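You operate a simulated robot arm through the tools that you are given. There is no shell and no other tool. Be economical: measure what you need, move in short steps, check, and stop when the job is done.

You run a simulated two-armed robot. Do the job below in one go: nothing can be reset, and whatever is moved stays where it is left.

## Task
Take the cloth rag from the top of the orange bench and lay it out flat on the top of the yellow bench.

The check looks at the end state, three seconds after you hand in, the way a careful person would. Anything else that was tipped, shoved, dropped, spilled or broken makes it a failure. Flat cloth is picked up by pressing the open fingertips on it (5 to 10 N) and closing them slowly along it; thin cloth reads only 2 to 8 mm in the jaws.

## Robot
Two 7-joint arms with two-finger parallel grippers on one trunk, on a base that drives. Base frame: it is fixed to the floor where the robot stands at the start and does not move with it; the origin is under the middle of the robot, x ahead of it, y to its left, z up. Units: mm, degrees, N and s.
The left shoulder is at the start at [70, 163, 1070], the right one opposite. Places, roughly: top of the yellow bench [600, -2500, 800]. Payload 3.43 kg a hand.
Tool frame (each hand has its own): the origin (TCP) lies between the finger pads and is the grasp point; the fingertips stand 34 mm ahead of it; z points along the fingers, y is the line along which they close. The gripper opens to 128 mm. The fingers are 24 mm wide and 12 mm thick; the gripper's body (48 by 130 mm) begins 96 mm behind the TCP.
Orientation is told as [roll, pitch, yaw] about the base's x, y, z axes, in that order, counted from this pose: with the fingers straight down and closing along the base's y, the tool's x points along the base's -x, its y along +y and its z along -z.

## Interface
- The arms move only by the tool drive_tool. It takes "left_moves", "right_moves" or both (then of equal length, played together; a hand with none holds still); each is text: rows parted by semicolons, each of 7 numbers parted by spaces: the shift along the tool's x, y, z in mm, then the turn, a rotation vector about the tool's x, y, z in degrees, then the closure in counts, from 0 (fully open) to 255 (shut). In form: dx dy dz wx wy wz grip; .... A call has 1 to 20 rows; each row shifts and turns the commanded pose from where the row before left it, along the tool's axes as they then stand. Rows are played at 5 a second. More than 50 mm and 8.6 degrees between two rows, or a gripper value outside its range, and nothing of the call is played. A pose out of reach is approached as far as the arm can. The call stops where the force on the tool passes 40 N (or 10 N more than at its start, if that is more) or the arm is blocked; 0.2 s more then pass. The fingers move at their own pace (about 153 mm/s each) and stop on an object; they squeeze with about 26 N. The grip force told is the motor's: it shows also when the fingers shut on nothing. Time passes only in rows, and 0.2 s behind the last, so rows that do not move let the fingers close. The reply holds the time, the measured pose of the TCP, the force on the tool along the base axes, the opening and the grip force, in the units named above and with some noise.
- Cameras (640 x 400 px; columns grow to the right, rows downward): "scene" is now at [142, 21.9, 1306]; the picture's right is [0.15, -0.99, 0.00], its down [-0.62, -0.10, -0.78] and it looks along [0.77, 0.12, -0.62] (base axes); focal length 277 px, centre (320, 200). "left" rides on the left gripper at [76, 11, -160] in its tool frame; the picture's right is [-0.15, 0.99, 0.00], its down [-0.88, -0.13, -0.46] and it looks along [-0.45, -0.07, 0.89] (tool axes); focal length 234 px, centre (320, 200). "right" rides on the right gripper at [76, -11, -160] in its tool frame; the picture's right is [0.15, 0.99, 0.00], its down [-0.88, 0.13, -0.46] and it looks along [-0.45, 0.07, 0.89] (tool axes); focal length 234 px, centre (320, 200). There is no depth. A picture from a camera that has moved, and an enlarged one, comes with that camera's place and axes in the base frame and with its lens. The place of the scene camera against the robot may be out by one fixed shift of up to 25 mm in any direction.
- capture(camera): a new picture of that camera. The clock stands still meanwhile.
- slide_trunk(by): slides the trunk up (or, below 0, down) by that many mm; the arms and the scene camera ride with it, the base frame stays. It gives what a move gives, with no picture.
- roll_base(legs): drives the robot by 1 to 6 legs, each [ahead, left, turn to the left] in mm, mm and degrees, along the robot's own axes; the way and the turn of a leg run together, so that a leg with both is an arc; at most 1500 mm and 180 degrees a leg. The arms and the cameras ride along, it lands a little off, and it stops where it bumps. It gives what a move gives.
- head_to(pan, tilt): turns the head with the scene camera to pan (to the left, within 86 degrees either way) and tilt (down, from -29 to 69), counted from straight ahead of the robot. It gives what a move gives.
- close_up(camera, box): a new picture of the part [left, top, right, bottom] of that camera's present view, enlarged. The clock stands still meanwhile.
- hand_in(): hands the job in; it is judged then, once.

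Work in short steps. Places have to be worked out from the pictures, the camera data and where the tool is seen: move nearer, look again, correct. Check each grasp and each placing, and mend what went wrong. You have 120 turns and 100 pictures in all, those below and enlarged ones among them. Open the grippers and draw the arms clear of the work before you hand the job in, unless the task says otherwise; then end with one line.

The tools are called after ">>>" as name(argument=value, ...) on one line, values as JSON. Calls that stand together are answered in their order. drive_tool: Moves the arms, as the interface text tells. Its arguments: {"type":"object","properties":{"left_moves":{"type":"string"},"right_moves":{"type":"string"}},"required":[]} The other tools are called the same way: slide_trunk (by) slides the trunk up or down; roll_base (legs) drives the base; head_to (pan, tilt) turns the head that bears the scene camera; capture (camera) takes a picture; close_up (camera, box) takes an enlarged picture of a part of a camera's view; hand_in () hands the job in.

At the start:

```text
t: 0.0
left_ee_pos: [587.7, 247.1, 1049.1]
left_orientation: [0.0, -0.1, 0.1]
left_contact_force: [0.0, -0.3, 0.5]
left_finger_gap: 127.8
left_grasp_force: 0.0
right_ee_pos: [492.1, -172.8, 991.1]
right_orientation: [0.0, 0.1, 0.0]
right_contact_force: [-0.3, 0.0, -0.3]
right_finger_gap: 128.2
right_grasp_force: 0.1
trunk travel left (down, up): [-550.0, 390.0]
robot x, y, heading: [-0.2, -1.9, 0.1]
head pan, tilt: [8.9, 38.6]
```

scene: 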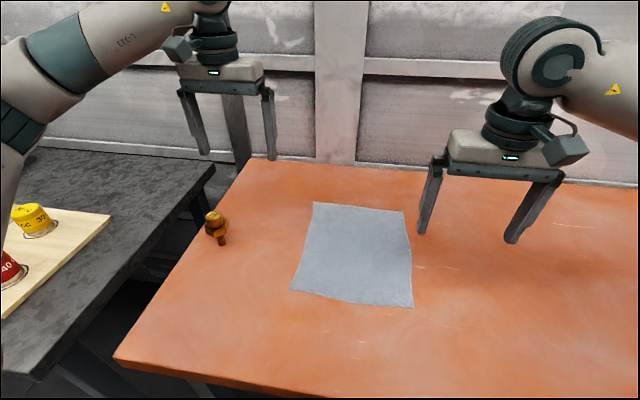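
right: 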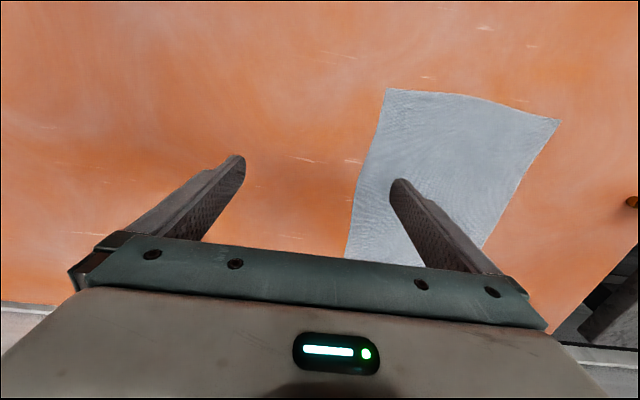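
left: 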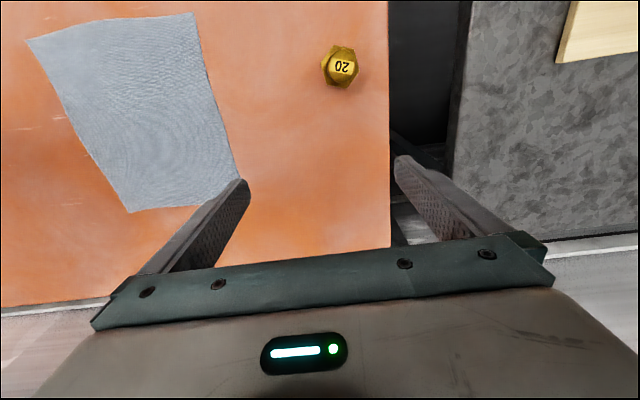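

The rag reads as a flat sheet of about x 460–757, y −118–135. First I look to the right to see the yellow bench and the way to it.

>>> head_to(pan=-80, tilt=22)

>>> capture(camera="scene")

>>> head_to(pan=-45, tilt=22)

>>> capture(camera="scene")

```text
t: 1.6
left_ee_pos: [587.5, 247.5, 1048.1]
left_orientation: [0.0, 0.0, 0.1]
left_contact_force: [0.2, -0.4, 0.8]
left_finger_gap: 127.9
left_grasp_force: 0.2
right_ee_pos: [491.3, -173.0, 990.6]
right_orientation: [0.1, 0.0, 0.1]
right_contact_force: [0.1, -0.1, -0.7]
right_finger_gap: 128.0
right_grasp_force: 0.1
trunk travel left (down, up): [-550.0, 390.0]
robot x, y, heading: [2.3, 1.3, 0.0]
head pan, tilt: [-80.0, 22.0]
```

```text
96 pictures are left
camera scene: at [73.2, -82.7, 1332.1], right [-0.98, -0.17, 0.0], down [-0.07, 0.37, -0.93], along [0.16, -0.91, -0.37], focal length 277 px, centre (320, 200)
```

scene: 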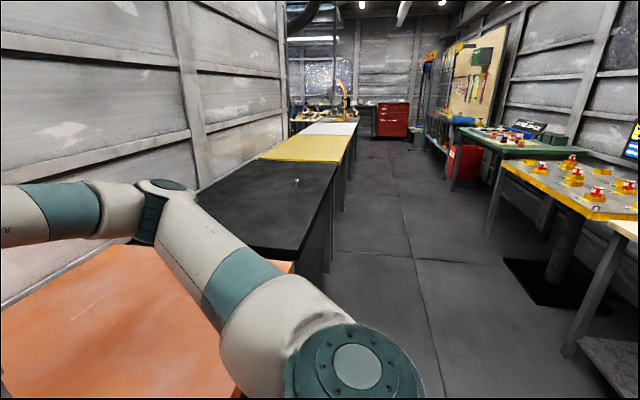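

```text
t: 2.6
left_ee_pos: [586.9, 246.9, 1050.0]
left_orientation: [0.0, 0.0, 0.2]
left_contact_force: [0.0, -0.1, -0.1]
left_finger_gap: 128.0
left_grasp_force: 0.1
right_ee_pos: [490.6, -172.2, 989.9]
right_orientation: [0.0, 0.1, 0.0]
right_contact_force: [-0.4, 0.5, 1.1]
right_finger_gap: 127.9
right_grasp_force: 0.1
trunk travel left (down, up): [-550.0, 390.0]
robot x, y, heading: [-0.5, 0.4, -0.0]
head pan, tilt: [-45.0, 22.0]
```

```text
95 pictures are left
camera scene: at [122.6, -57.0, 1332.1], right [-0.71, -0.71, 0.0], down [-0.26, 0.27, -0.93], along [0.66, -0.66, -0.37], focal length 277 px, centre (320, 200)
```

scene: 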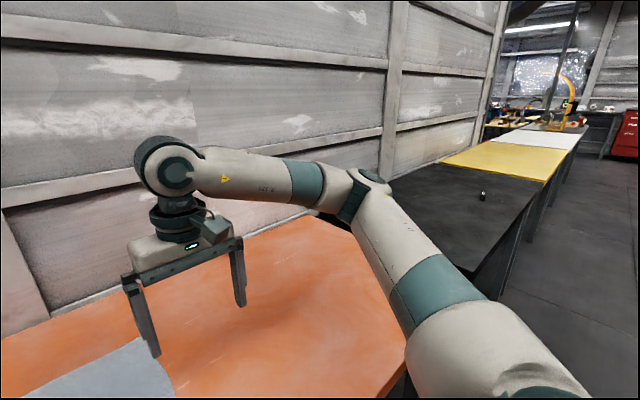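

The benches run in a row along a clear aisle, with the yellow one beyond a black one. I'll pick the rag up by its two near corners; the hands go above these first and I look.

>>> head_to(pan=0, tilt=50)

>>> drive_tool(left_moves="20 -30 20 0 0 0 60;20 -30 20 0 0 0 135;20 -30 20 0 0 0 135;19 -30 20 0 0 0 135;19 -30 20 0 0 0 135", right_moves="0 18 8 0 0 0 60;0 18 8 0 0 0 135;0 18 8 0 0 0 135;0 18 8 0 0 0 135;0 18 8 0 0 0 135")

>>> capture(camera="scene")

>>> capture(camera="left")

>>> capture(camera="right")

```text
t: 3.8
left_ee_pos: [586.8, 247.8, 1049.8]
left_orientation: [-0.1, 0.1, 0.2]
left_contact_force: [0.2, -0.2, 0.3]
left_finger_gap: 128.1
left_grasp_force: 0.1
right_ee_pos: [490.4, -173.7, 989.7]
right_orientation: [0.0, 0.1, 0.1]
right_contact_force: [-0.2, -0.7, -0.5]
right_finger_gap: 128.1
right_grasp_force: 0.1
trunk travel left (down, up): [-550.0, 390.0]
robot x, y, heading: [0.1, 2.1, -0.0]
head pan, tilt: [0.0, 50.0]
```

```text
t: 5.0
left_ee_pos: [489.2, 96.0, 948.6]
left_orientation: [-0.1, 0.0, 0.2]
left_contact_force: [0.2, -0.4, 0.0]
left_finger_gap: 60.2
left_grasp_force: 0.1
right_ee_pos: [491.8, -83.7, 949.8]
right_orientation: [0.0, 0.1, 0.0]
right_contact_force: [0.2, -0.4, -0.4]
right_finger_gap: 60.3
right_grasp_force: 0.2
trunk travel left (down, up): [-550.0, 390.0]
robot x, y, heading: [-3.3, 0.2, 0.2]
head pan, tilt: [0.0, 50.0]
```

```text
94 pictures are left
camera scene: at [134.6, 8.4, 1289.7], right [0.0, -1.0, 0.0], down [-0.77, 0.0, -0.64], along [0.64, 0.0, -0.77], focal length 277 px, centre (320, 200)
```

scene: 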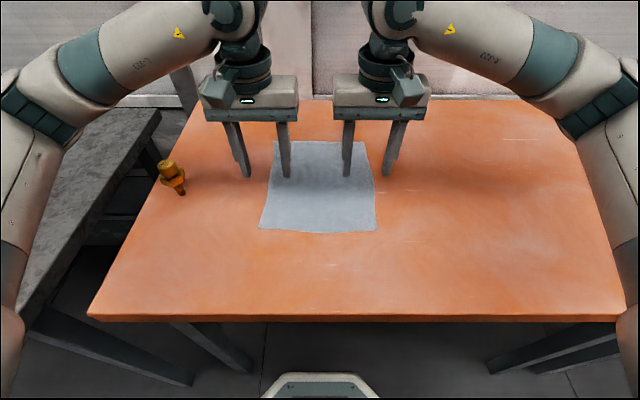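

```text
93 pictures are left
camera left: at [412.1, 107.8, 1109.4], right [0.14, 0.99, 0.0], down [0.88, -0.13, 0.46], along [0.45, -0.07, -0.89], focal length 234 px, centre (320, 200)
```

left: 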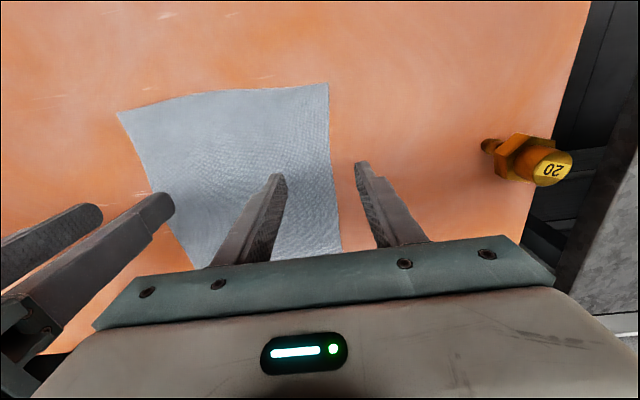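

```text
92 pictures are left
camera right: at [415.1, -94.8, 1109.2], right [-0.15, 0.99, 0.0], down [0.88, 0.13, 0.45], along [0.45, 0.07, -0.89], focal length 234 px, centre (320, 200)
```

right: 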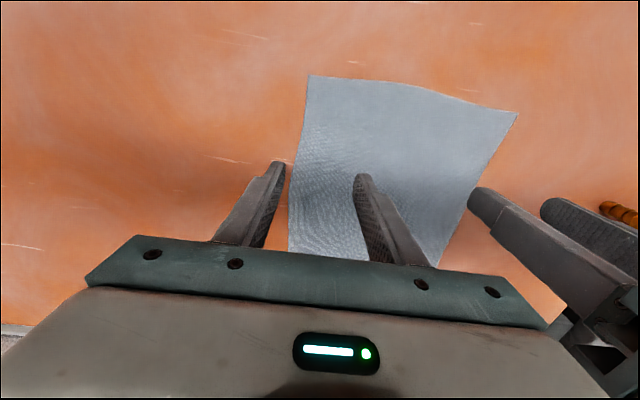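

Triangulating with both hand cameras puts the rag at z≈850, near corners at about (416, 114) and (412, −105). I move the hands above those corners, a little inside, and check.

>>> drive_tool(left_moves="17 -6 10 0 0 0 175;17 -6 10 0 0 0 175;18 -6 10 0 0 0 175;0 0 0 0 0 0 175", right_moves="18 5 10 0 0 0 175;18 5 10 0 0 0 175;19 4 10 0 0 0 175;0 0 0 0 0 0 175")

>>> capture(camera="left")

>>> capture(camera="right")

>>> close_up(camera="scene", box=[200, 90, 440, 240])

```text
t: 6.0
left_ee_pos: [436.9, 77.5, 920.2]
left_orientation: [0.0, 0.0, 0.1]
left_contact_force: [0.8, 0.0, -0.3]
left_finger_gap: 40.4
left_grasp_force: 0.1
right_ee_pos: [437.7, -69.9, 919.6]
right_orientation: [0.0, 0.2, 0.0]
right_contact_force: [0.1, -0.5, -0.1]
right_finger_gap: 40.1
right_grasp_force: 0.2
trunk travel left (down, up): [-550.0, 390.0]
robot x, y, heading: [-3.6, -5.1, -0.2]
head pan, tilt: [0.0, 50.0]
```

```text
91 pictures are left
camera left: at [361.0, 89.7, 1079.8], right [0.15, 0.99, 0.0], down [0.88, -0.13, 0.46], along [0.45, -0.07, -0.89], focal length 234 px, centre (320, 200)
```

left: 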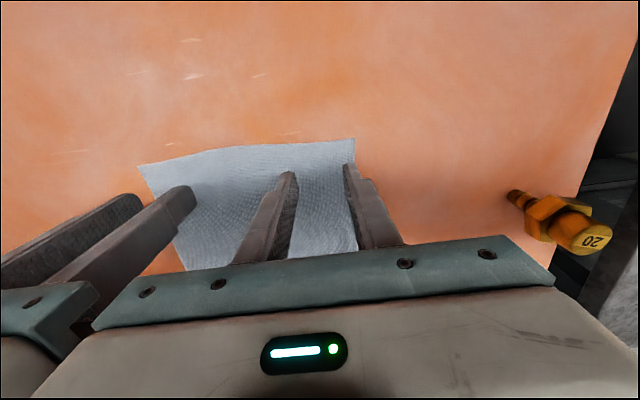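

```text
90 pictures are left
camera right: at [360.1, -81.1, 1079.1], right [-0.15, 0.99, 0.0], down [0.88, 0.13, 0.45], along [0.45, 0.07, -0.89], focal length 234 px, centre (320, 200)
```

right: 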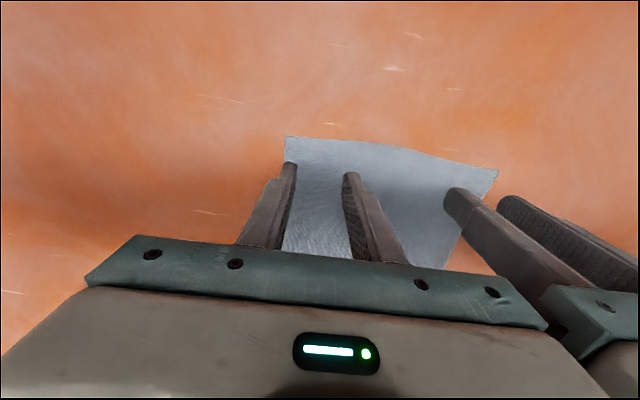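

```text
2.67 times, centred on (320, 165) of scene
camera zoom: at [134.2, 8.8, 1289.7], right [0.0, -1.0, 0.0], down [-0.77, 0.0, -0.64], along [0.64, 0.0, -0.77], focal length 739 px, centre (320, 293)
```

zoom: 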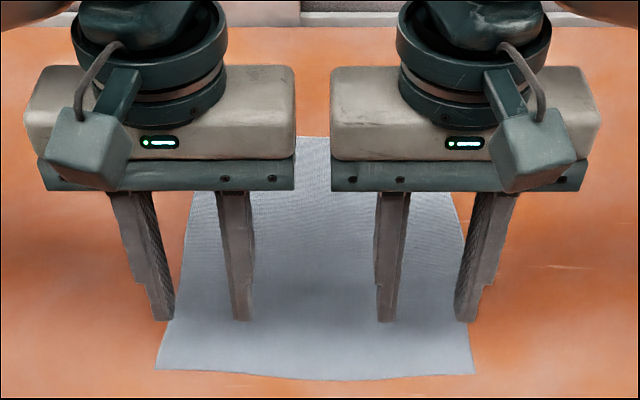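

The estimate holds (z≈849, corners (416,115) and (412,−106)), and the fingers stand over the cloth. Down to just above touch, then in small steps.

>>> drive_tool(left_moves="0 0 11 0 0 0 175;0 0 11 0 0 0 175;0 0 9 0 0 0 175;0 0 0 0 0 0 175", right_moves="0 0 11 0 0 0 175;0 0 11 0 0 0 175;0 0 9 0 0 0 175;0 0 0 0 0 0 175")

>>> drive_tool(left_moves="0 0 2 0 0 0 175;0 0 2 0 0 0 175", right_moves="0 0 2 0 0 0 175;0 0 2 0 0 0 175")

```text
t: 7.0
left_ee_pos: [435.5, 78.5, 887.9]
left_orientation: [0.0, 0.0, 0.2]
left_contact_force: [1.4, -0.3, 0.2]
left_finger_gap: 40.4
left_grasp_force: 0.1
right_ee_pos: [436.2, -69.9, 887.8]
right_orientation: [0.0, 0.1, 0.0]
right_contact_force: [-0.5, -0.6, -0.3]
right_finger_gap: 40.1
right_grasp_force: 0.0
trunk travel left (down, up): [-550.0, 390.0]
robot x, y, heading: [-1.3, -1.7, -0.1]
head pan, tilt: [0.0, 50.0]
```

```text
t: 7.6
left_ee_pos: [437.1, 78.4, 884.6]
left_orientation: [0.0, -0.2, 0.1]
left_contact_force: [1.7, -0.2, 6.0]
left_finger_gap: 40.4
left_grasp_force: 0.2
right_ee_pos: [435.3, -70.0, 885.1]
right_orientation: [0.1, 0.0, 0.1]
right_contact_force: [0.1, 0.2, -0.4]
right_finger_gap: 40.2
right_grasp_force: 0.0
trunk travel left (down, up): [-550.0, 390.0]
robot x, y, heading: [2.3, 0.2, -0.0]
head pan, tilt: [0.0, 50.0]
```

Left presses with 6 N; right needs a bit more.

>>> drive_tool(right_moves="0 0 1 0 0 0 175;0 0 1 0 0 0 175")

```text
t: 8.2
left_ee_pos: [436.1, 77.6, 885.7]
left_orientation: [0.0, -0.1, 0.1]
left_contact_force: [0.8, 0.0, 2.9]
left_finger_gap: 40.1
left_grasp_force: 0.0
right_ee_pos: [436.6, -68.2, 884.9]
right_orientation: [0.0, 0.0, -0.1]
right_contact_force: [-2.5, -1.8, 17.8]
right_finger_gap: 40.3
right_grasp_force: 0.6
trunk travel left (down, up): [-550.0, 390.0]
robot x, y, heading: [-1.5, 3.6, -0.1]
head pan, tilt: [0.0, 50.0]
```

Right is too hard, left a bit light; trim both.

>>> drive_tool(left_moves="0 0 0.4 0 0 0 175;0 0 0 0 0 0 175", right_moves="0 0 -0.8 0 0 0 175;0 0 0 0 0 0 175")

```text
t: 8.8
left_ee_pos: [436.8, 78.9, 884.4]
left_orientation: [0.0, -0.1, 0.0]
left_contact_force: [-0.9, 0.6, 5.6]
left_finger_gap: 40.2
left_grasp_force: 0.1
right_ee_pos: [436.2, -69.2, 884.7]
right_orientation: [0.0, -0.1, 0.0]
right_contact_force: [1.9, -1.5, 17.1]
right_finger_gap: 40.5
right_grasp_force: 0.3
trunk travel left (down, up): [-550.0, 390.0]
robot x, y, heading: [-0.9, -3.9, 0.0]
head pan, tilt: [0.0, 50.0]
```

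>>> drive_tool(left_moves="0 0 0.3 0 0 0 175;0 0 0 0 0 0 175", right_moves="0 0 -1 0 0 0 175;0 0 0 0 0 0 175")

```text
t: 9.4
left_ee_pos: [435.7, 78.1, 884.9]
left_orientation: [-0.1, -0.2, 0.0]
left_contact_force: [-2.7, 1.0, 21.0]
left_finger_gap: 40.3
left_grasp_force: 0.0
right_ee_pos: [435.4, -69.5, 885.7]
right_orientation: [0.0, 0.1, -0.1]
right_contact_force: [-0.1, 0.4, -0.2]
right_finger_gap: 40.1
right_grasp_force: 0.0
trunk travel left (down, up): [-550.0, 390.0]
robot x, y, heading: [-0.3, 0.1, 0.1]
head pan, tilt: [0.0, 50.0]
```

The force jumps in steps (arm stiction), so I trim more finely: left up a little, right down a little.

>>> drive_tool(left_moves="0 0 -0.5 0 0 0 175;0 0 0 0 0 0 175", right_moves="0 0 0.5 0 0 0 175;0 0 0 0 0 0 175")

```text
t: 10.0
left_ee_pos: [436.4, 78.0, 884.8]
left_orientation: [0.1, -0.1, 0.0]
left_contact_force: [-2.7, -0.4, 19.4]
left_finger_gap: 40.1
left_grasp_force: 0.4
right_ee_pos: [435.7, -68.8, 885.6]
right_orientation: [0.0, 0.0, 0.0]
right_contact_force: [-0.3, 1.2, 0.3]
right_finger_gap: 40.2
right_grasp_force: 0.0
trunk travel left (down, up): [-550.0, 390.0]
robot x, y, heading: [0.1, -3.9, -0.1]
head pan, tilt: [0.0, 50.0]
```

>>> drive_tool(left_moves="0 0 -0.4 0 0 0 175;0 0 0 0 0 0 175", right_moves="0 0 0.3 0 0 0 175;0 0 0 0 0 0 175")

```text
t: 10.6
left_ee_pos: [436.2, 77.6, 885.6]
left_orientation: [-0.1, -0.1, 0.1]
left_contact_force: [-1.5, 1.5, 14.7]
left_finger_gap: 40.4
left_grasp_force: 0.6
right_ee_pos: [435.2, -69.9, 885.2]
right_orientation: [0.0, -0.1, -0.1]
right_contact_force: [-1.0, 0.1, 5.9]
right_finger_gap: 40.0
right_grasp_force: 0.0
trunk travel left (down, up): [-550.0, 390.0]
robot x, y, heading: [-2.8, 1.7, 0.0]
head pan, tilt: [0.0, 50.0]
```

Right is good at 6 N; I close it slowly while easing the left.

>>> drive_tool(left_moves="0 0 -0.3 0 0 0 175;0 0 0 0 0 0 175;0 0 0 0 0 0 175;0 0 0 0 0 0 175;0 0 0 0 0 0 175;0 0 0 0 0 0 175;0 0 0 0 0 0 175;0 0 0 0 0 0 175;0 0 0 0 0 0 175;0 0 0 0 0 0 175;0 0 0 0 0 0 175;0 0 0 0 0 0 175;0 0 0 0 0 0 175;0 0 0 0 0 0 175;0 0 0 0 0 0 175;0 0 0 0 0 0 175;0 0 0 0 0 0 175;0 0 0 0 0 0 175;0 0 0 0 0 0 175", right_moves="0 0 0 0 0 0 180;0 0 0 0 0 0 185;0 0 0 0 0 0 190;0 0 0 0 0 0 195;0 0 0 0 0 0 200;0 0 0 0 0 0 205;0 0 0 0 0 0 210;0 0 0 0 0 0 215;0 0 0 0 0 0 220;0 0 0 0 0 0 225;0 0 0 0 0 0 230;0 0 0 0 0 0 235;0 0 0 0 0 0 240;0 0 0 0 0 0 245;0 0 0 0 0 0 250;0 0 0 0 0 0 255;0 0 0 0 0 0 255;0 0 0 0 0 0 255;0 0 0 0 0 0 255")

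>>> capture(camera="right")

```text
t: 14.6
left_ee_pos: [436.7, 78.3, 884.6]
left_orientation: [0.1, -0.1, 0.1]
left_contact_force: [-0.5, -0.2, 0.1]
left_finger_gap: 40.3
left_grasp_force: 0.1
right_ee_pos: [436.4, -70.8, 885.5]
right_orientation: [0.0, 0.0, -0.1]
right_contact_force: [1.1, -3.2, 23.5]
right_finger_gap: 6.8
right_grasp_force: 26.3
trunk travel left (down, up): [-550.0, 390.0]
robot x, y, heading: [-1.4, 3.8, 0.0]
head pan, tilt: [0.0, 50.0]
```

```text
88 pictures are left
camera right: at [358.9, -80.4, 1044.3], right [-0.15, 0.99, 0.0], down [0.88, 0.13, 0.46], along [0.45, 0.07, -0.89], focal length 234 px, centre (320, 200)
```

right: 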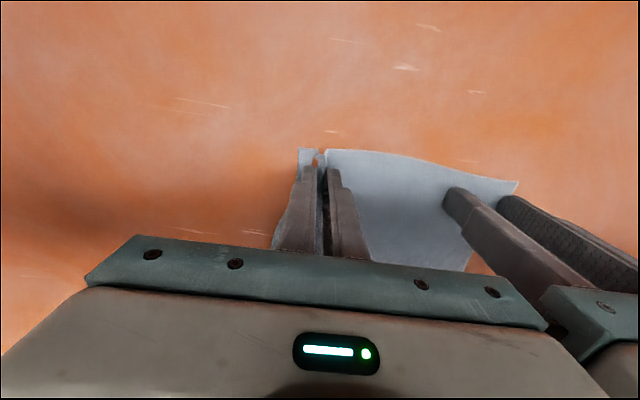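

Right holds the cloth (6.8 mm). Now trim the left's press; it reads about 0.

>>> drive_tool(left_moves="0 0 0.4 0 0 0 175;0 0 0 0 0 0 175")

```text
t: 15.2
left_ee_pos: [436.4, 78.3, 884.9]
left_orientation: [0.0, -0.1, 0.1]
left_contact_force: [-0.1, 0.6, 0.8]
left_finger_gap: 40.3
left_grasp_force: 0.1
right_ee_pos: [436.6, -68.4, 884.0]
right_orientation: [0.0, 0.0, 0.0]
right_contact_force: [0.6, -4.1, 24.3]
right_finger_gap: 6.8
right_grasp_force: 26.0
trunk travel left (down, up): [-550.0, 390.0]
robot x, y, heading: [-0.4, 1.6, 0.1]
head pan, tilt: [0.0, 50.0]
```

>>> drive_tool(left_moves="0 0 0.4 0 0 0 175;0 0 0 0 0 0 175")

```text
t: 15.8
left_ee_pos: [435.8, 78.0, 885.2]
left_orientation: [0.1, -0.1, 0.1]
left_contact_force: [-0.1, 1.7, 7.1]
left_finger_gap: 40.2
left_grasp_force: 0.1
right_ee_pos: [435.9, -69.5, 884.8]
right_orientation: [0.0, -0.1, 0.1]
right_contact_force: [1.1, -4.2, 22.3]
right_finger_gap: 6.7
right_grasp_force: 25.8
trunk travel left (down, up): [-550.0, 390.0]
robot x, y, heading: [0.2, -1.3, -0.2]
head pan, tilt: [0.0, 50.0]
```

Left presses at 7 N: close it slowly.

>>> drive_tool(left_moves="0 0 0 0 0 0 180;0 0 0 0 0 0 185;0 0 0 0 0 0 190;0 0 0 0 0 0 195;0 0 0 0 0 0 200;0 0 0 0 0 0 205;0 0 0 0 0 0 210;0 0 0 0 0 0 215;0 0 0 0 0 0 220;0 0 0 0 0 0 225;0 0 0 0 0 0 230;0 0 0 0 0 0 235;0 0 0 0 0 0 240;0 0 0 0 0 0 245;0 0 0 0 0 0 250;0 0 0 0 0 0 255;0 0 0 0 0 0 255;0 0 0 0 0 0 255;0 0 0 0 0 0 255")

>>> capture(camera="left")

```text
t: 19.8
left_ee_pos: [436.4, 76.3, 885.6]
left_orientation: [-0.1, 0.1, 0.0]
left_contact_force: [0.1, -13.8, 16.2]
left_finger_gap: 1.6
left_grasp_force: 25.9
right_ee_pos: [433.2, -69.8, 885.4]
right_orientation: [0.0, 0.0, 0.0]
right_contact_force: [1.3, 11.6, 14.4]
right_finger_gap: 7.2
right_grasp_force: 25.9
trunk travel left (down, up): [-550.0, 390.0]
robot x, y, heading: [1.5, -1.4, 0.1]
head pan, tilt: [0.0, 50.0]
```

```text
87 pictures are left
camera left: at [359.4, 89.2, 1045.0], right [0.15, 0.99, 0.0], down [0.88, -0.13, 0.46], along [0.45, -0.07, -0.89], focal length 234 px, centre (320, 200)
```

left: 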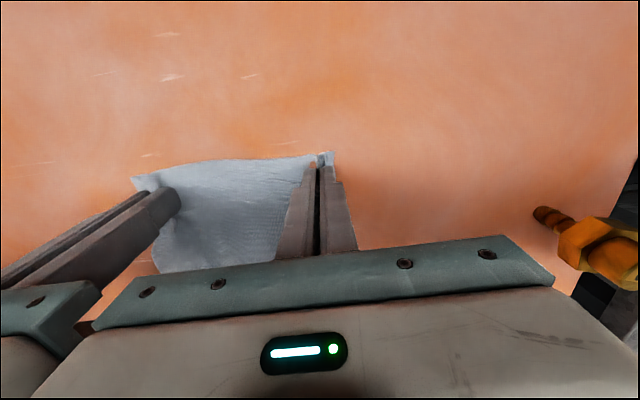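

Left reads only 1.6 mm, and the cloth seems taut between the hands, so it may have slipped. I look closer.

>>> close_up(camera="left", box=[240, 130, 400, 270])

>>> close_up(camera="scene", box=[220, 120, 420, 240])

```text
2.86 times, centred on (320, 200) of left
camera zoom: at [359.4, 89.2, 1045.0], right [0.15, 0.99, 0.0], down [0.88, -0.13, 0.46], along [0.45, -0.07, -0.89], focal length 669 px, centre (320, 200)
```

zoom: 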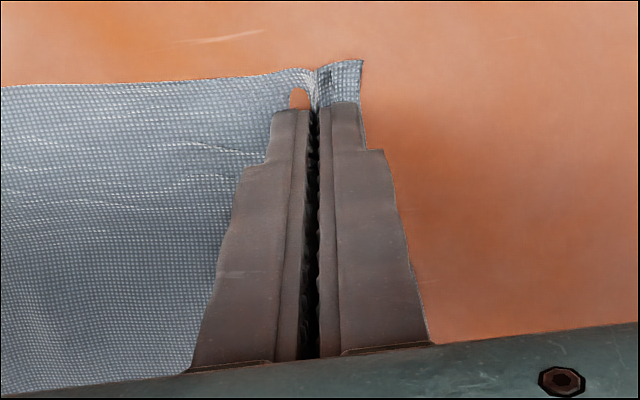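

```text
3.20 times, centred on (320, 180) of scene
camera zoom: at [132.0, 8.4, 1290.0], right [0.0, -1.0, 0.0], down [-0.77, 0.0, -0.64], along [0.64, 0.0, -0.77], focal length 887 px, centre (320, 264)
```

zoom: 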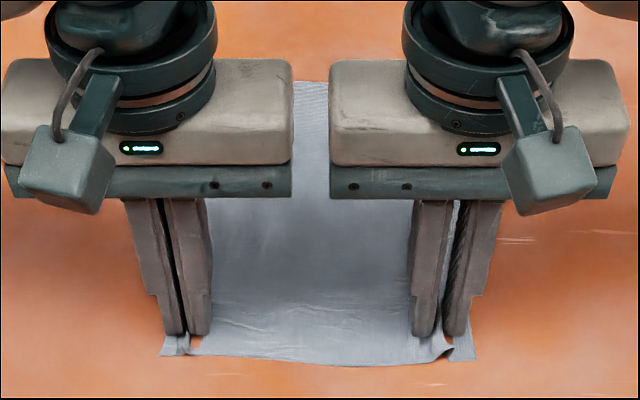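

A fold does run into the left fingers. I ease the tension (2 mm each inward) and lift slowly by 40 mm to test the grip.

>>> drive_tool(left_moves="0 -2 0 0 0 0 255;0 0 -5 0 0 0 255;0 0 -10 0 0 0 255;0 0 -10 0 0 0 255;0 0 -15 0 0 0 255;0 0 0 0 0 0 255", right_moves="0 2 0 0 0 0 255;0 0 -5 0 0 0 255;0 0 -10 0 0 0 255;0 0 -10 0 0 0 255;0 0 -15 0 0 0 255;0 0 0 0 0 0 255")

>>> close_up(camera="scene", box=[200, 90, 440, 240])

```text
t: 21.2
left_ee_pos: [437.0, 77.4, 925.3]
left_orientation: [0.0, 0.0, 0.1]
left_contact_force: [0.5, -5.8, 0.7]
left_finger_gap: 1.8
left_grasp_force: 26.2
right_ee_pos: [437.4, -66.8, 924.4]
right_orientation: [0.0, 0.1, 0.0]
right_contact_force: [-0.6, 5.0, 0.8]
right_finger_gap: 6.7
right_grasp_force: 25.5
trunk travel left (down, up): [-550.0, 390.0]
robot x, y, heading: [1.4, 2.3, -0.1]
head pan, tilt: [0.0, 50.0]
```

```text
2.67 times, centred on (320, 165) of scene
camera zoom: at [134.5, 8.6, 1289.7], right [0.0, -1.0, 0.0], down [-0.77, 0.0, -0.64], along [0.64, 0.0, -0.77], focal length 739 px, centre (320, 293)
```

zoom: 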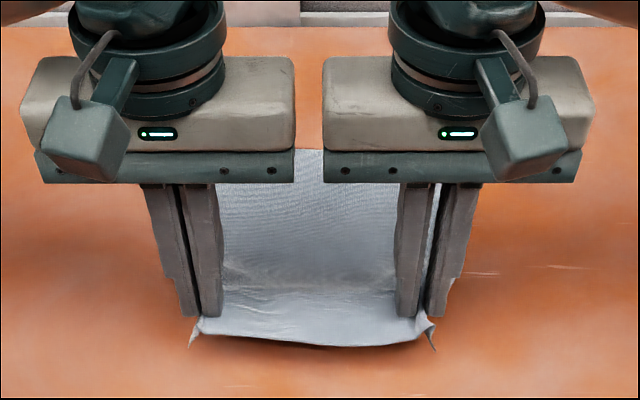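

Both corners are held and lifted. I raise the trunk by 260 so that the rag hangs clear of everything.

>>> slide_trunk(by=260)

>>> capture(camera="scene")

>>> capture(camera="left")

```text
t: 23.8
left_ee_pos: [438.3, 78.1, 1185.1]
left_orientation: [0.1, 0.0, 0.2]
left_contact_force: [0.3, -5.9, -0.2]
left_finger_gap: 1.9
left_grasp_force: 26.1
right_ee_pos: [438.1, -67.2, 1184.3]
right_orientation: [0.0, 0.2, 0.1]
right_contact_force: [-0.3, 5.8, -0.3]
right_finger_gap: 6.8
right_grasp_force: 26.2
trunk travel left (down, up): [-810.0, 130.0]
robot x, y, heading: [-1.3, 1.1, 0.0]
head pan, tilt: [0.0, 50.0]
```

```text
83 pictures are left
camera scene: at [134.2, 8.7, 1549.7], right [0.0, -1.0, 0.0], down [-0.77, 0.0, -0.64], along [0.64, 0.0, -0.77], focal length 277 px, centre (320, 200)
```

scene: 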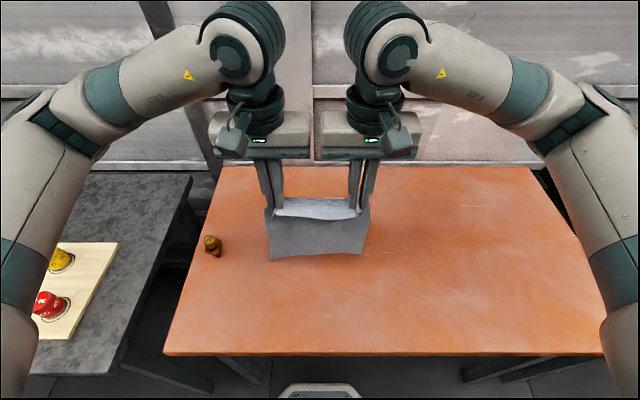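

```text
82 pictures are left
camera left: at [361.1, 89.6, 1344.4], right [0.15, 0.99, 0.0], down [0.88, -0.13, 0.46], along [0.45, -0.07, -0.89], focal length 234 px, centre (320, 200)
```

left: 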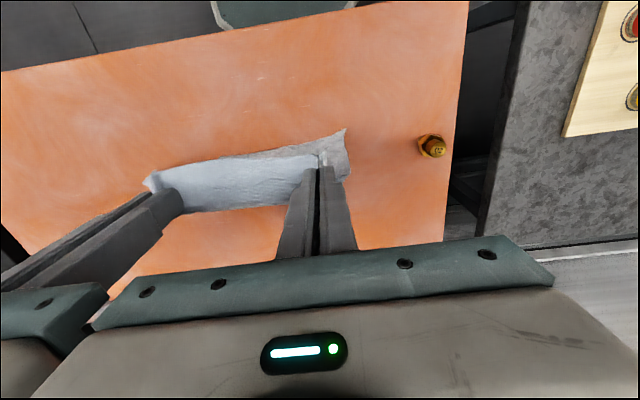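

The rag hangs clear from both hands. I back off 80 mm and drive sideways half of the way, then look.

>>> roll_base(legs=[[-80, 0, 0], [0, -1250, 0]])

>>> head_to(pan=-45, tilt=35)

>>> capture(camera="scene")

```text
t: 30.8
left_ee_pos: [361.7, -1171.4, 1184.6]
left_orientation: [0.0, 0.0, 0.3]
left_contact_force: [0.2, -5.7, -0.2]
left_finger_gap: 1.8
left_grasp_force: 25.7
right_ee_pos: [361.7, -1314.1, 1184.2]
right_orientation: [-0.1, 0.2, 0.3]
right_contact_force: [1.1, 5.4, -0.9]
right_finger_gap: 6.6
right_grasp_force: 26.0
trunk travel left (down, up): [-810.0, 130.0]
robot x, y, heading: [-75.1, -1249.2, 0.3]
head pan, tilt: [0.0, 50.0]
```

```text
t: 31.9
left_ee_pos: [361.1, -1171.9, 1185.4]
left_orientation: [-0.1, 0.0, 0.3]
left_contact_force: [0.3, -5.4, 0.2]
left_finger_gap: 1.8
left_grasp_force: 26.3
right_ee_pos: [361.5, -1314.1, 1184.0]
right_orientation: [0.0, 0.1, 0.3]
right_contact_force: [0.5, 5.8, -0.3]
right_finger_gap: 6.7
right_grasp_force: 26.3
trunk travel left (down, up): [-810.0, 130.0]
robot x, y, heading: [-78.3, -1252.5, 0.2]
head pan, tilt: [-45.0, 35.0]
```

```text
81 pictures are left
camera scene: at [43.7, -1304.0, 1571.5], right [-0.7, -0.71, 0.0], down [-0.41, 0.4, -0.82], along [0.58, -0.58, -0.57], focal length 277 px, centre (320, 200)
```

scene: 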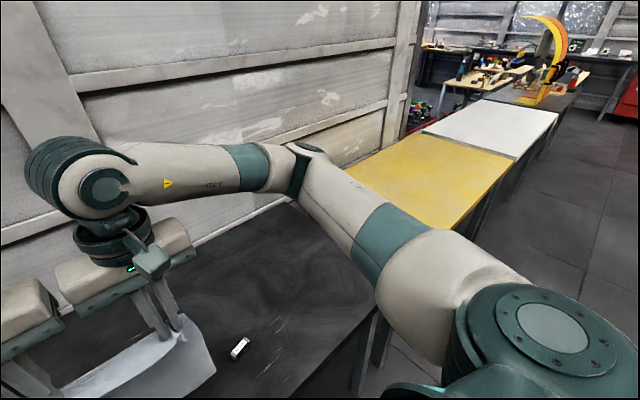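

The yellow bench is next along, clear on top. I drive on another 1300 mm.

>>> roll_base(legs=[[0, -1300, 0]])

>>> head_to(pan=0, tilt=50)

>>> capture(camera="scene")

>>> capture(camera="left")

>>> capture(camera="right")

```text
t: 38.4
left_ee_pos: [351.6, -2462.2, 1184.5]
left_orientation: [-0.1, 0.1, -1.1]
left_contact_force: [0.0, -5.0, -0.5]
left_finger_gap: 1.9
left_grasp_force: 25.9
right_ee_pos: [350.2, -2604.9, 1185.8]
right_orientation: [0.0, 0.2, -1.2]
right_contact_force: [-0.5, 5.4, -0.3]
right_finger_gap: 6.7
right_grasp_force: 25.9
trunk travel left (down, up): [-810.0, 130.0]
robot x, y, heading: [-81.9, -2532.0, -0.9]
head pan, tilt: [-45.0, 35.0]
```

```text
t: 39.5
left_ee_pos: [352.1, -2461.9, 1184.2]
left_orientation: [-0.1, 0.0, -1.1]
left_contact_force: [0.3, -5.4, -0.5]
left_finger_gap: 1.7
left_grasp_force: 25.7
right_ee_pos: [350.5, -2605.1, 1183.9]
right_orientation: [0.0, 0.1, -1.0]
right_contact_force: [-0.2, 5.6, -0.6]
right_finger_gap: 6.8
right_grasp_force: 26.0
trunk travel left (down, up): [-810.0, 130.0]
robot x, y, heading: [-86.3, -2532.5, -1.3]
head pan, tilt: [0.0, 50.0]
```

```text
80 pictures are left
camera scene: at [48.1, -2524.7, 1549.8], right [-0.02, -1.0, 0.0], down [-0.77, 0.02, -0.64], along [0.64, -0.01, -0.77], focal length 277 px, centre (320, 200)
```

scene: 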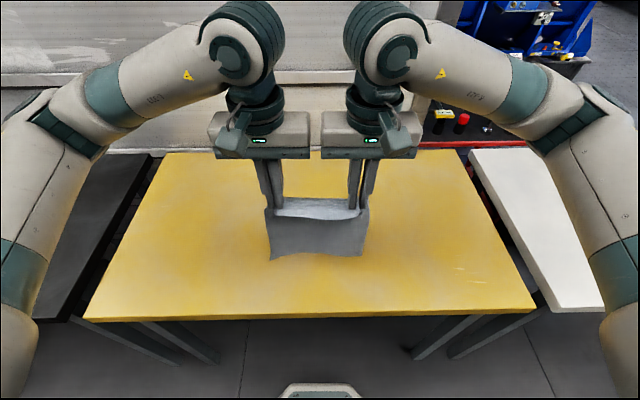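

```text
79 pictures are left
camera left: at [276.7, -2448.5, 1344.5], right [0.16, 0.99, 0.0], down [0.88, -0.15, 0.46], along [0.45, -0.08, -0.89], focal length 234 px, centre (320, 200)
```

left: 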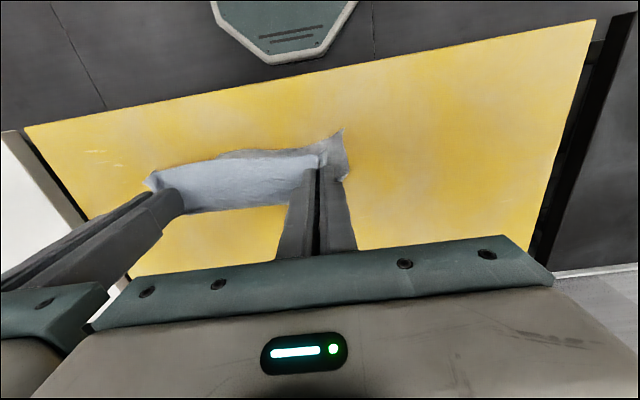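

```text
78 pictures are left
camera right: at [273.5, -2615.3, 1344.0], right [-0.13, 0.99, 0.0], down [0.88, 0.11, 0.45], along [0.45, 0.06, -0.89], focal length 234 px, centre (320, 200)
```

right: 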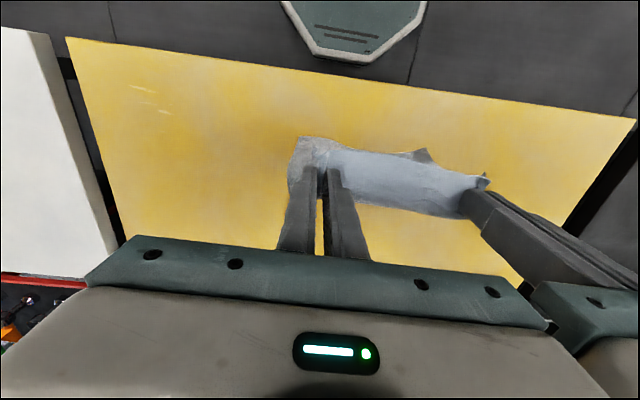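

I'm at the yellow bench; its top triangulates to z≈845–850, x 258–870, clear. I reach the rag forward to x≈630, then lower the trunk so that its lower edge comes just above the top.

>>> drive_tool(left_moves="-20 0 -8 0 0 0 255;-30 0 -8 0 0 0 255;-30 0 -8 0 0 0 255;-30 0 -8 0 0 0 255;-30 0 -8 0 0 0 255;-30 0 -8 0 0 0 255;-30 0 -8 0 0 0 255;-30 0 -8 0 0 0 255;-30 0 -8 0 0 0 255;-20 0 -8 0 0 0 255;0 0 0 0 0 0 255", right_moves="-20 0 -8 0 0 0 255;-30 0 -8 0 0 0 255;-30 0 -8 0 0 0 255;-30 0 -8 0 0 0 255;-30 0 -8 0 0 0 255;-30 0 -8 0 0 0 255;-30 0 -8 0 0 0 255;-30 0 -8 0 0 0 255;-30 0 -8 0 0 0 255;-20 0 -8 0 0 0 255;0 0 0 0 0 0 255")

>>> slide_trunk(by=-160)

>>> capture(camera="scene")

>>> capture(camera="left")

```text
t: 41.9
left_ee_pos: [632.2, -2468.6, 1263.6]
left_orientation: [0.0, -0.1, -1.1]
left_contact_force: [-0.7, -2.4, -0.5]
left_finger_gap: 1.8
left_grasp_force: 25.3
right_ee_pos: [630.3, -2609.8, 1265.0]
right_orientation: [0.0, 0.0, -1.1]
right_contact_force: [-0.4, 2.1, -0.1]
right_finger_gap: 6.6
right_grasp_force: 26.0
trunk travel left (down, up): [-810.0, 130.0]
robot x, y, heading: [-88.1, -2529.4, -1.3]
head pan, tilt: [0.0, 50.0]
```

```text
t: 43.7
left_ee_pos: [632.3, -2468.4, 1103.7]
left_orientation: [0.0, 0.0, -1.1]
left_contact_force: [-0.2, -1.7, -0.4]
left_finger_gap: 1.7
left_grasp_force: 26.7
right_ee_pos: [630.3, -2611.2, 1104.7]
right_orientation: [0.1, 0.1, -1.1]
right_contact_force: [-0.7, 3.2, -0.5]
right_finger_gap: 6.3
right_grasp_force: 26.3
trunk travel left (down, up): [-650.0, 290.0]
robot x, y, heading: [-88.8, -2530.5, -1.0]
head pan, tilt: [0.0, 50.0]
```

```text
77 pictures are left
camera scene: at [47.9, -2524.7, 1389.8], right [-0.02, -1.0, 0.0], down [-0.77, 0.02, -0.64], along [0.64, -0.01, -0.77], focal length 277 px, centre (320, 200)
```

scene: 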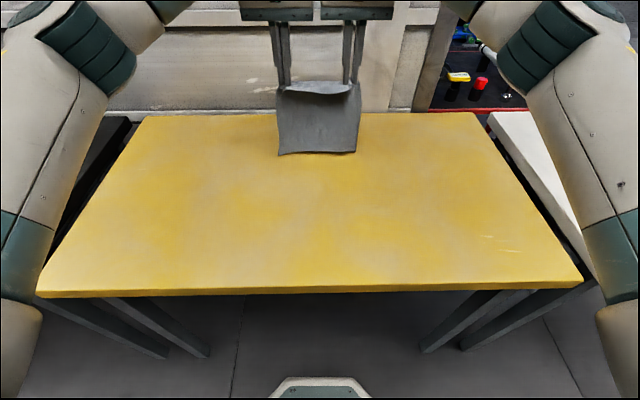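

```text
76 pictures are left
camera left: at [555.9, -2455.2, 1264.3], right [0.16, 0.99, 0.0], down [0.88, -0.15, 0.46], along [0.45, -0.08, -0.89], focal length 234 px, centre (320, 200)
```

left: 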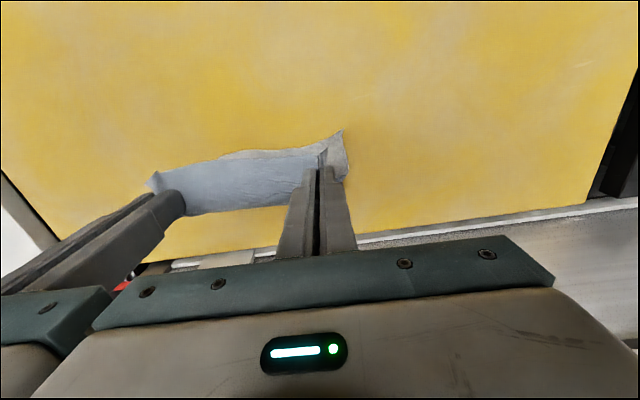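

The lower edge hangs about 35 mm above the top. I now lower while drawing back toward the robot, so the far edge touches first and trails; then check.

>>> drive_tool(left_moves="5 8 0 0 0 0 255;10 0 17 0 0 0 255;10 0 13 0 0 0 255;15 0 14 0 0 0 255;17 0 14 0 0 0 255;18 0 14 0 0 0 255;18 0 14 0 0 0 255;18 0 15 0 0 0 255", right_moves="5 0 0 0 0 0 255;10 0 17 0 0 0 255;10 0 13 0 0 0 255;15 0 14 0 0 0 255;17 0 14 0 0 0 255;18 0 14 0 0 0 255;18 0 14 0 0 0 255;18 0 15 0 0 0 255")

>>> capture(camera="scene")

>>> capture(camera="left")

```text
t: 45.5
left_ee_pos: [520.8, -2458.8, 1003.5]
left_orientation: [-0.1, 0.0, -1.2]
left_contact_force: [0.1, -21.8, -0.3]
left_finger_gap: 1.9
left_grasp_force: 25.5
right_ee_pos: [518.8, -2607.5, 1005.0]
right_orientation: [0.1, 0.0, -1.1]
right_contact_force: [-0.6, 22.8, -1.3]
right_finger_gap: 7.6
right_grasp_force: 25.7
trunk travel left (down, up): [-650.0, 290.0]
robot x, y, heading: [-84.9, -2531.1, -1.1]
head pan, tilt: [0.0, 50.0]
```

```text
75 pictures are left
camera scene: at [47.9, -2524.6, 1389.8], right [-0.02, -1.0, 0.0], down [-0.77, 0.02, -0.64], along [0.64, -0.01, -0.77], focal length 277 px, centre (320, 200)
```

scene: 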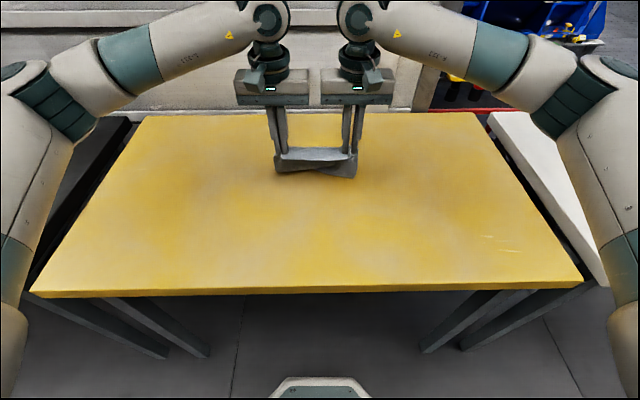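

```text
74 pictures are left
camera left: at [444.5, -2444.7, 1164.2], right [0.17, 0.99, 0.0], down [0.88, -0.15, 0.46], along [0.45, -0.08, -0.89], focal length 234 px, centre (320, 200)
```

left: 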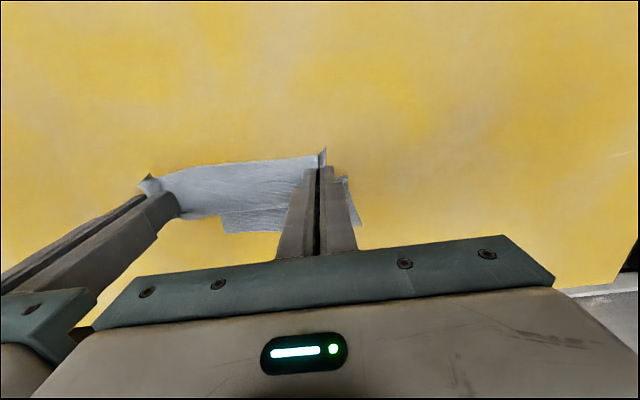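

The sideways pull reads 22 N, too taut, so I ease the left hand by 5 mm. Then a close look at how the lower edge lies.

>>> drive_tool(left_moves="0 -3 0 0 0 0 255;0 -3 0 0 0 0 255")

>>> close_up(camera="scene", box=[220, 90, 420, 215])

>>> close_up(camera="left", box=[120, 120, 400, 290])

```text
t: 46.1
left_ee_pos: [521.4, -2463.3, 1002.6]
left_orientation: [0.1, 0.0, -0.9]
left_contact_force: [-0.1, -11.4, -0.7]
left_finger_gap: 1.8
left_grasp_force: 25.8
right_ee_pos: [519.7, -2610.3, 1003.2]
right_orientation: [-0.2, 0.1, -1.1]
right_contact_force: [0.1, 12.0, -0.1]
right_finger_gap: 7.0
right_grasp_force: 26.6
trunk travel left (down, up): [-650.0, 290.0]
robot x, y, heading: [-81.4, -2531.3, -0.9]
head pan, tilt: [0.0, 50.0]
```

```text
3.20 times, centred on (320, 152) of scene
camera zoom: at [48.1, -2524.7, 1389.7], right [-0.02, -1.0, 0.0], down [-0.77, 0.02, -0.64], along [0.64, -0.01, -0.77], focal length 887 px, centre (320, 352)
```

zoom: 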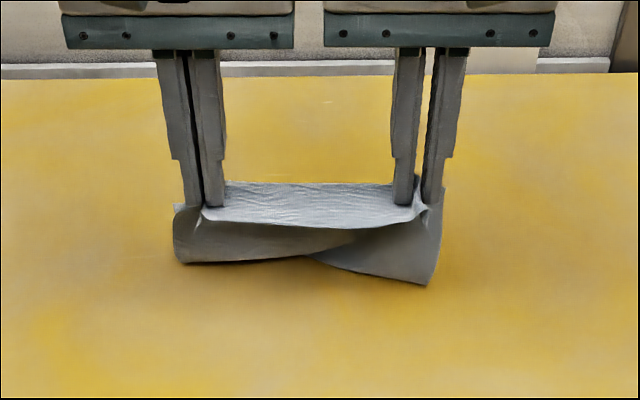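

```text
2.29 times, centred on (260, 205) of left
camera zoom: at [445.5, -2450.4, 1163.6], right [0.16, 0.99, 0.0], down [0.88, -0.15, 0.46], along [0.45, -0.07, -0.89], focal length 535 px, centre (457, 189)
```

zoom: 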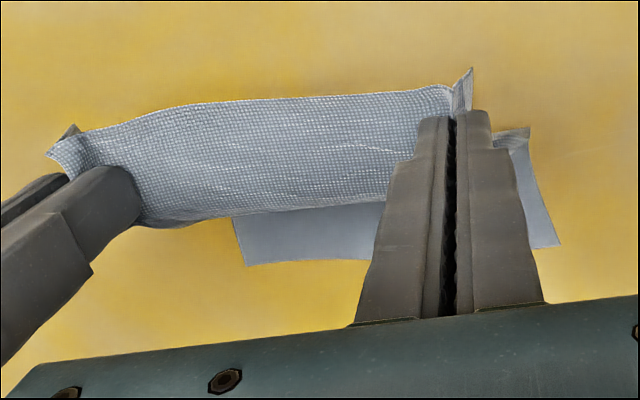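

The left half trails away properly but the right half tucked toward me. I lift it free, go further forward, and will retry with a longer light drag so that the whole edge trails.

>>> drive_tool(left_moves="0 0 -30 0 0 0 255;0 0 -30 0 0 0 255;-10 0 -30 0 0 0 255;-25 0 -25 0 0 0 255;-30 0 0 0 0 0 255;-30 0 0 0 0 0 255;-30 0 0 0 0 0 255;-30 0 0 0 0 0 255;-20 0 0 0 0 0 255;0 0 0 0 0 0 255;0 0 0 0 0 0 255;0 0 0 0 0 0 255", right_moves="0 0 -30 0 0 0 255;0 0 -30 0 0 0 255;-10 0 -30 0 0 0 255;-25 0 -25 0 0 0 255;-30 0 0 0 0 0 255;-30 0 0 0 0 0 255;-30 0 0 0 0 0 255;-30 0 0 0 0 0 255;-20 0 0 0 0 0 255;0 0 0 0 0 0 255;0 0 0 0 0 0 255;0 0 0 0 0 0 255")

>>> capture(camera="scene")

>>> close_up(camera="right", box=[200, 80, 540, 290])

```text
t: 48.7
left_ee_pos: [694.5, -2467.8, 1117.3]
left_orientation: [-0.1, -0.1, -1.1]
left_contact_force: [0.7, -4.6, 0.0]
left_finger_gap: 1.9
left_grasp_force: 26.4
right_ee_pos: [693.1, -2611.5, 1119.5]
right_orientation: [0.1, 0.0, -1.1]
right_contact_force: [-0.4, 5.0, -0.8]
right_finger_gap: 6.7
right_grasp_force: 26.3
trunk travel left (down, up): [-650.0, 290.0]
robot x, y, heading: [-84.4, -2532.2, -1.3]
head pan, tilt: [0.0, 50.0]
```

```text
71 pictures are left
camera scene: at [48.1, -2524.7, 1389.8], right [-0.02, -1.0, 0.0], down [-0.77, 0.02, -0.64], along [0.64, -0.01, -0.77], focal length 277 px, centre (320, 200)
```

scene: 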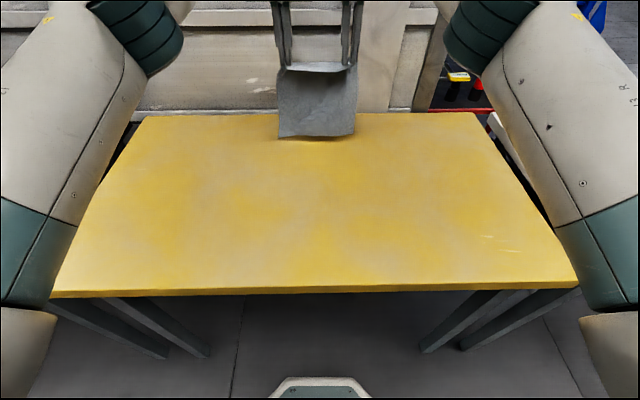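

```text
1.88 times, centred on (370, 185) of right
camera zoom: at [616.8, -2621.4, 1279.1], right [-0.13, 0.99, 0.0], down [0.88, 0.11, 0.45], along [0.45, 0.06, -0.89], focal length 441 px, centre (226, 228)
```

zoom: 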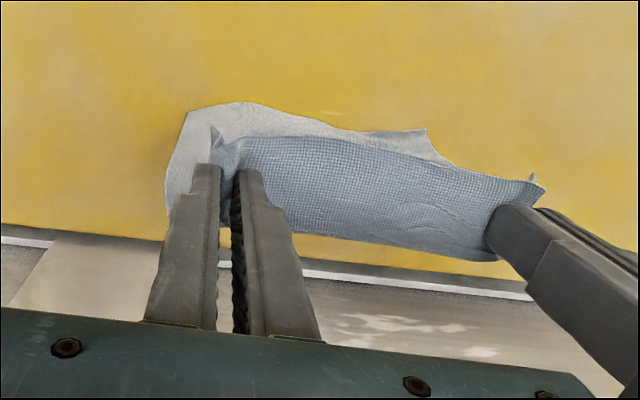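

The rag naturally hangs with its lower edge leaning toward me, which explains the tuck. I lower to near touch, then make a brisk drag back with only slight descent so that friction swings the whole edge to the far side.

>>> drive_tool(left_moves="0 0 15 0 0 0 255;0 0 15 0 0 0 255;0 0 12 0 0 0 255;0 0 0 0 0 0 255;0 0 0 0 0 0 255;0 0 0 0 0 0 255;20 0 6 0 0 0 255;30 0 5 0 0 0 255;30 0 4 0 0 0 255;20 0 3 0 0 0 255", right_moves="0 0 15 0 0 0 255;0 0 15 0 0 0 255;0 0 12 0 0 0 255;0 0 0 0 0 0 255;0 0 0 0 0 0 255;0 0 0 0 0 0 255;20 0 6 0 0 0 255;30 0 5 0 0 0 255;30 0 4 0 0 0 255;20 0 3 0 0 0 255")

>>> close_up(camera="scene", box=[220, 60, 420, 185])

>>> close_up(camera="right", box=[200, 80, 540, 290])

```text
t: 50.9
left_ee_pos: [594.0, -2465.7, 1058.5]
left_orientation: [-0.1, 0.0, -1.1]
left_contact_force: [-0.1, -8.0, 0.9]
left_finger_gap: 1.5
left_grasp_force: 26.6
right_ee_pos: [593.6, -2611.8, 1059.2]
right_orientation: [0.1, 0.0, -1.2]
right_contact_force: [-0.1, 7.6, -1.0]
right_finger_gap: 6.9
right_grasp_force: 25.9
trunk travel left (down, up): [-650.0, 290.0]
robot x, y, heading: [-85.8, -2533.6, -1.1]
head pan, tilt: [0.0, 50.0]
```

```text
3.20 times, centred on (320, 122) of scene
camera zoom: at [47.6, -2524.8, 1389.8], right [-0.02, -1.0, 0.0], down [-0.77, 0.02, -0.64], along [0.64, -0.01, -0.77], focal length 887 px, centre (320, 448)
```

zoom: 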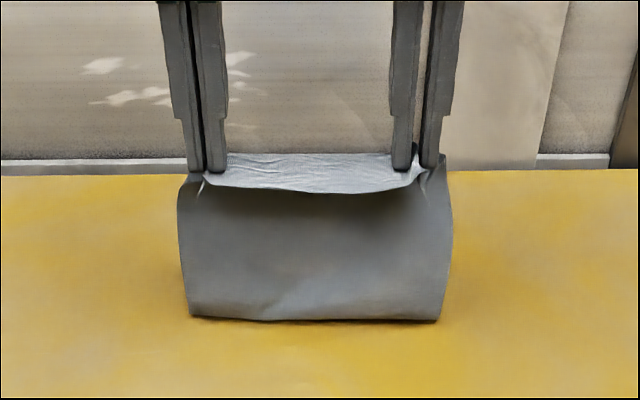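

```text
1.88 times, centred on (370, 185) of right
camera zoom: at [516.9, -2620.3, 1218.7], right [-0.13, 0.99, 0.0], down [0.88, 0.11, 0.46], along [0.45, 0.06, -0.89], focal length 441 px, centre (226, 228)
```

zoom: 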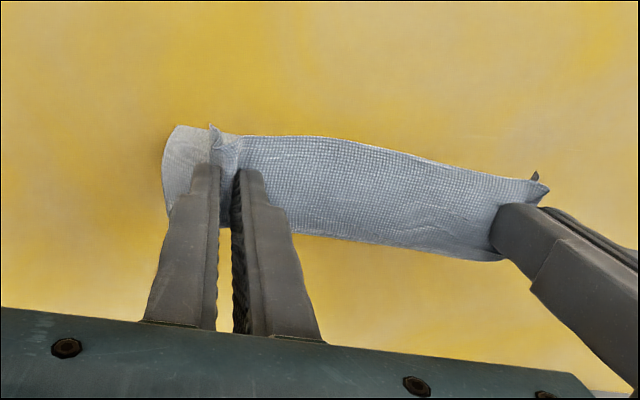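

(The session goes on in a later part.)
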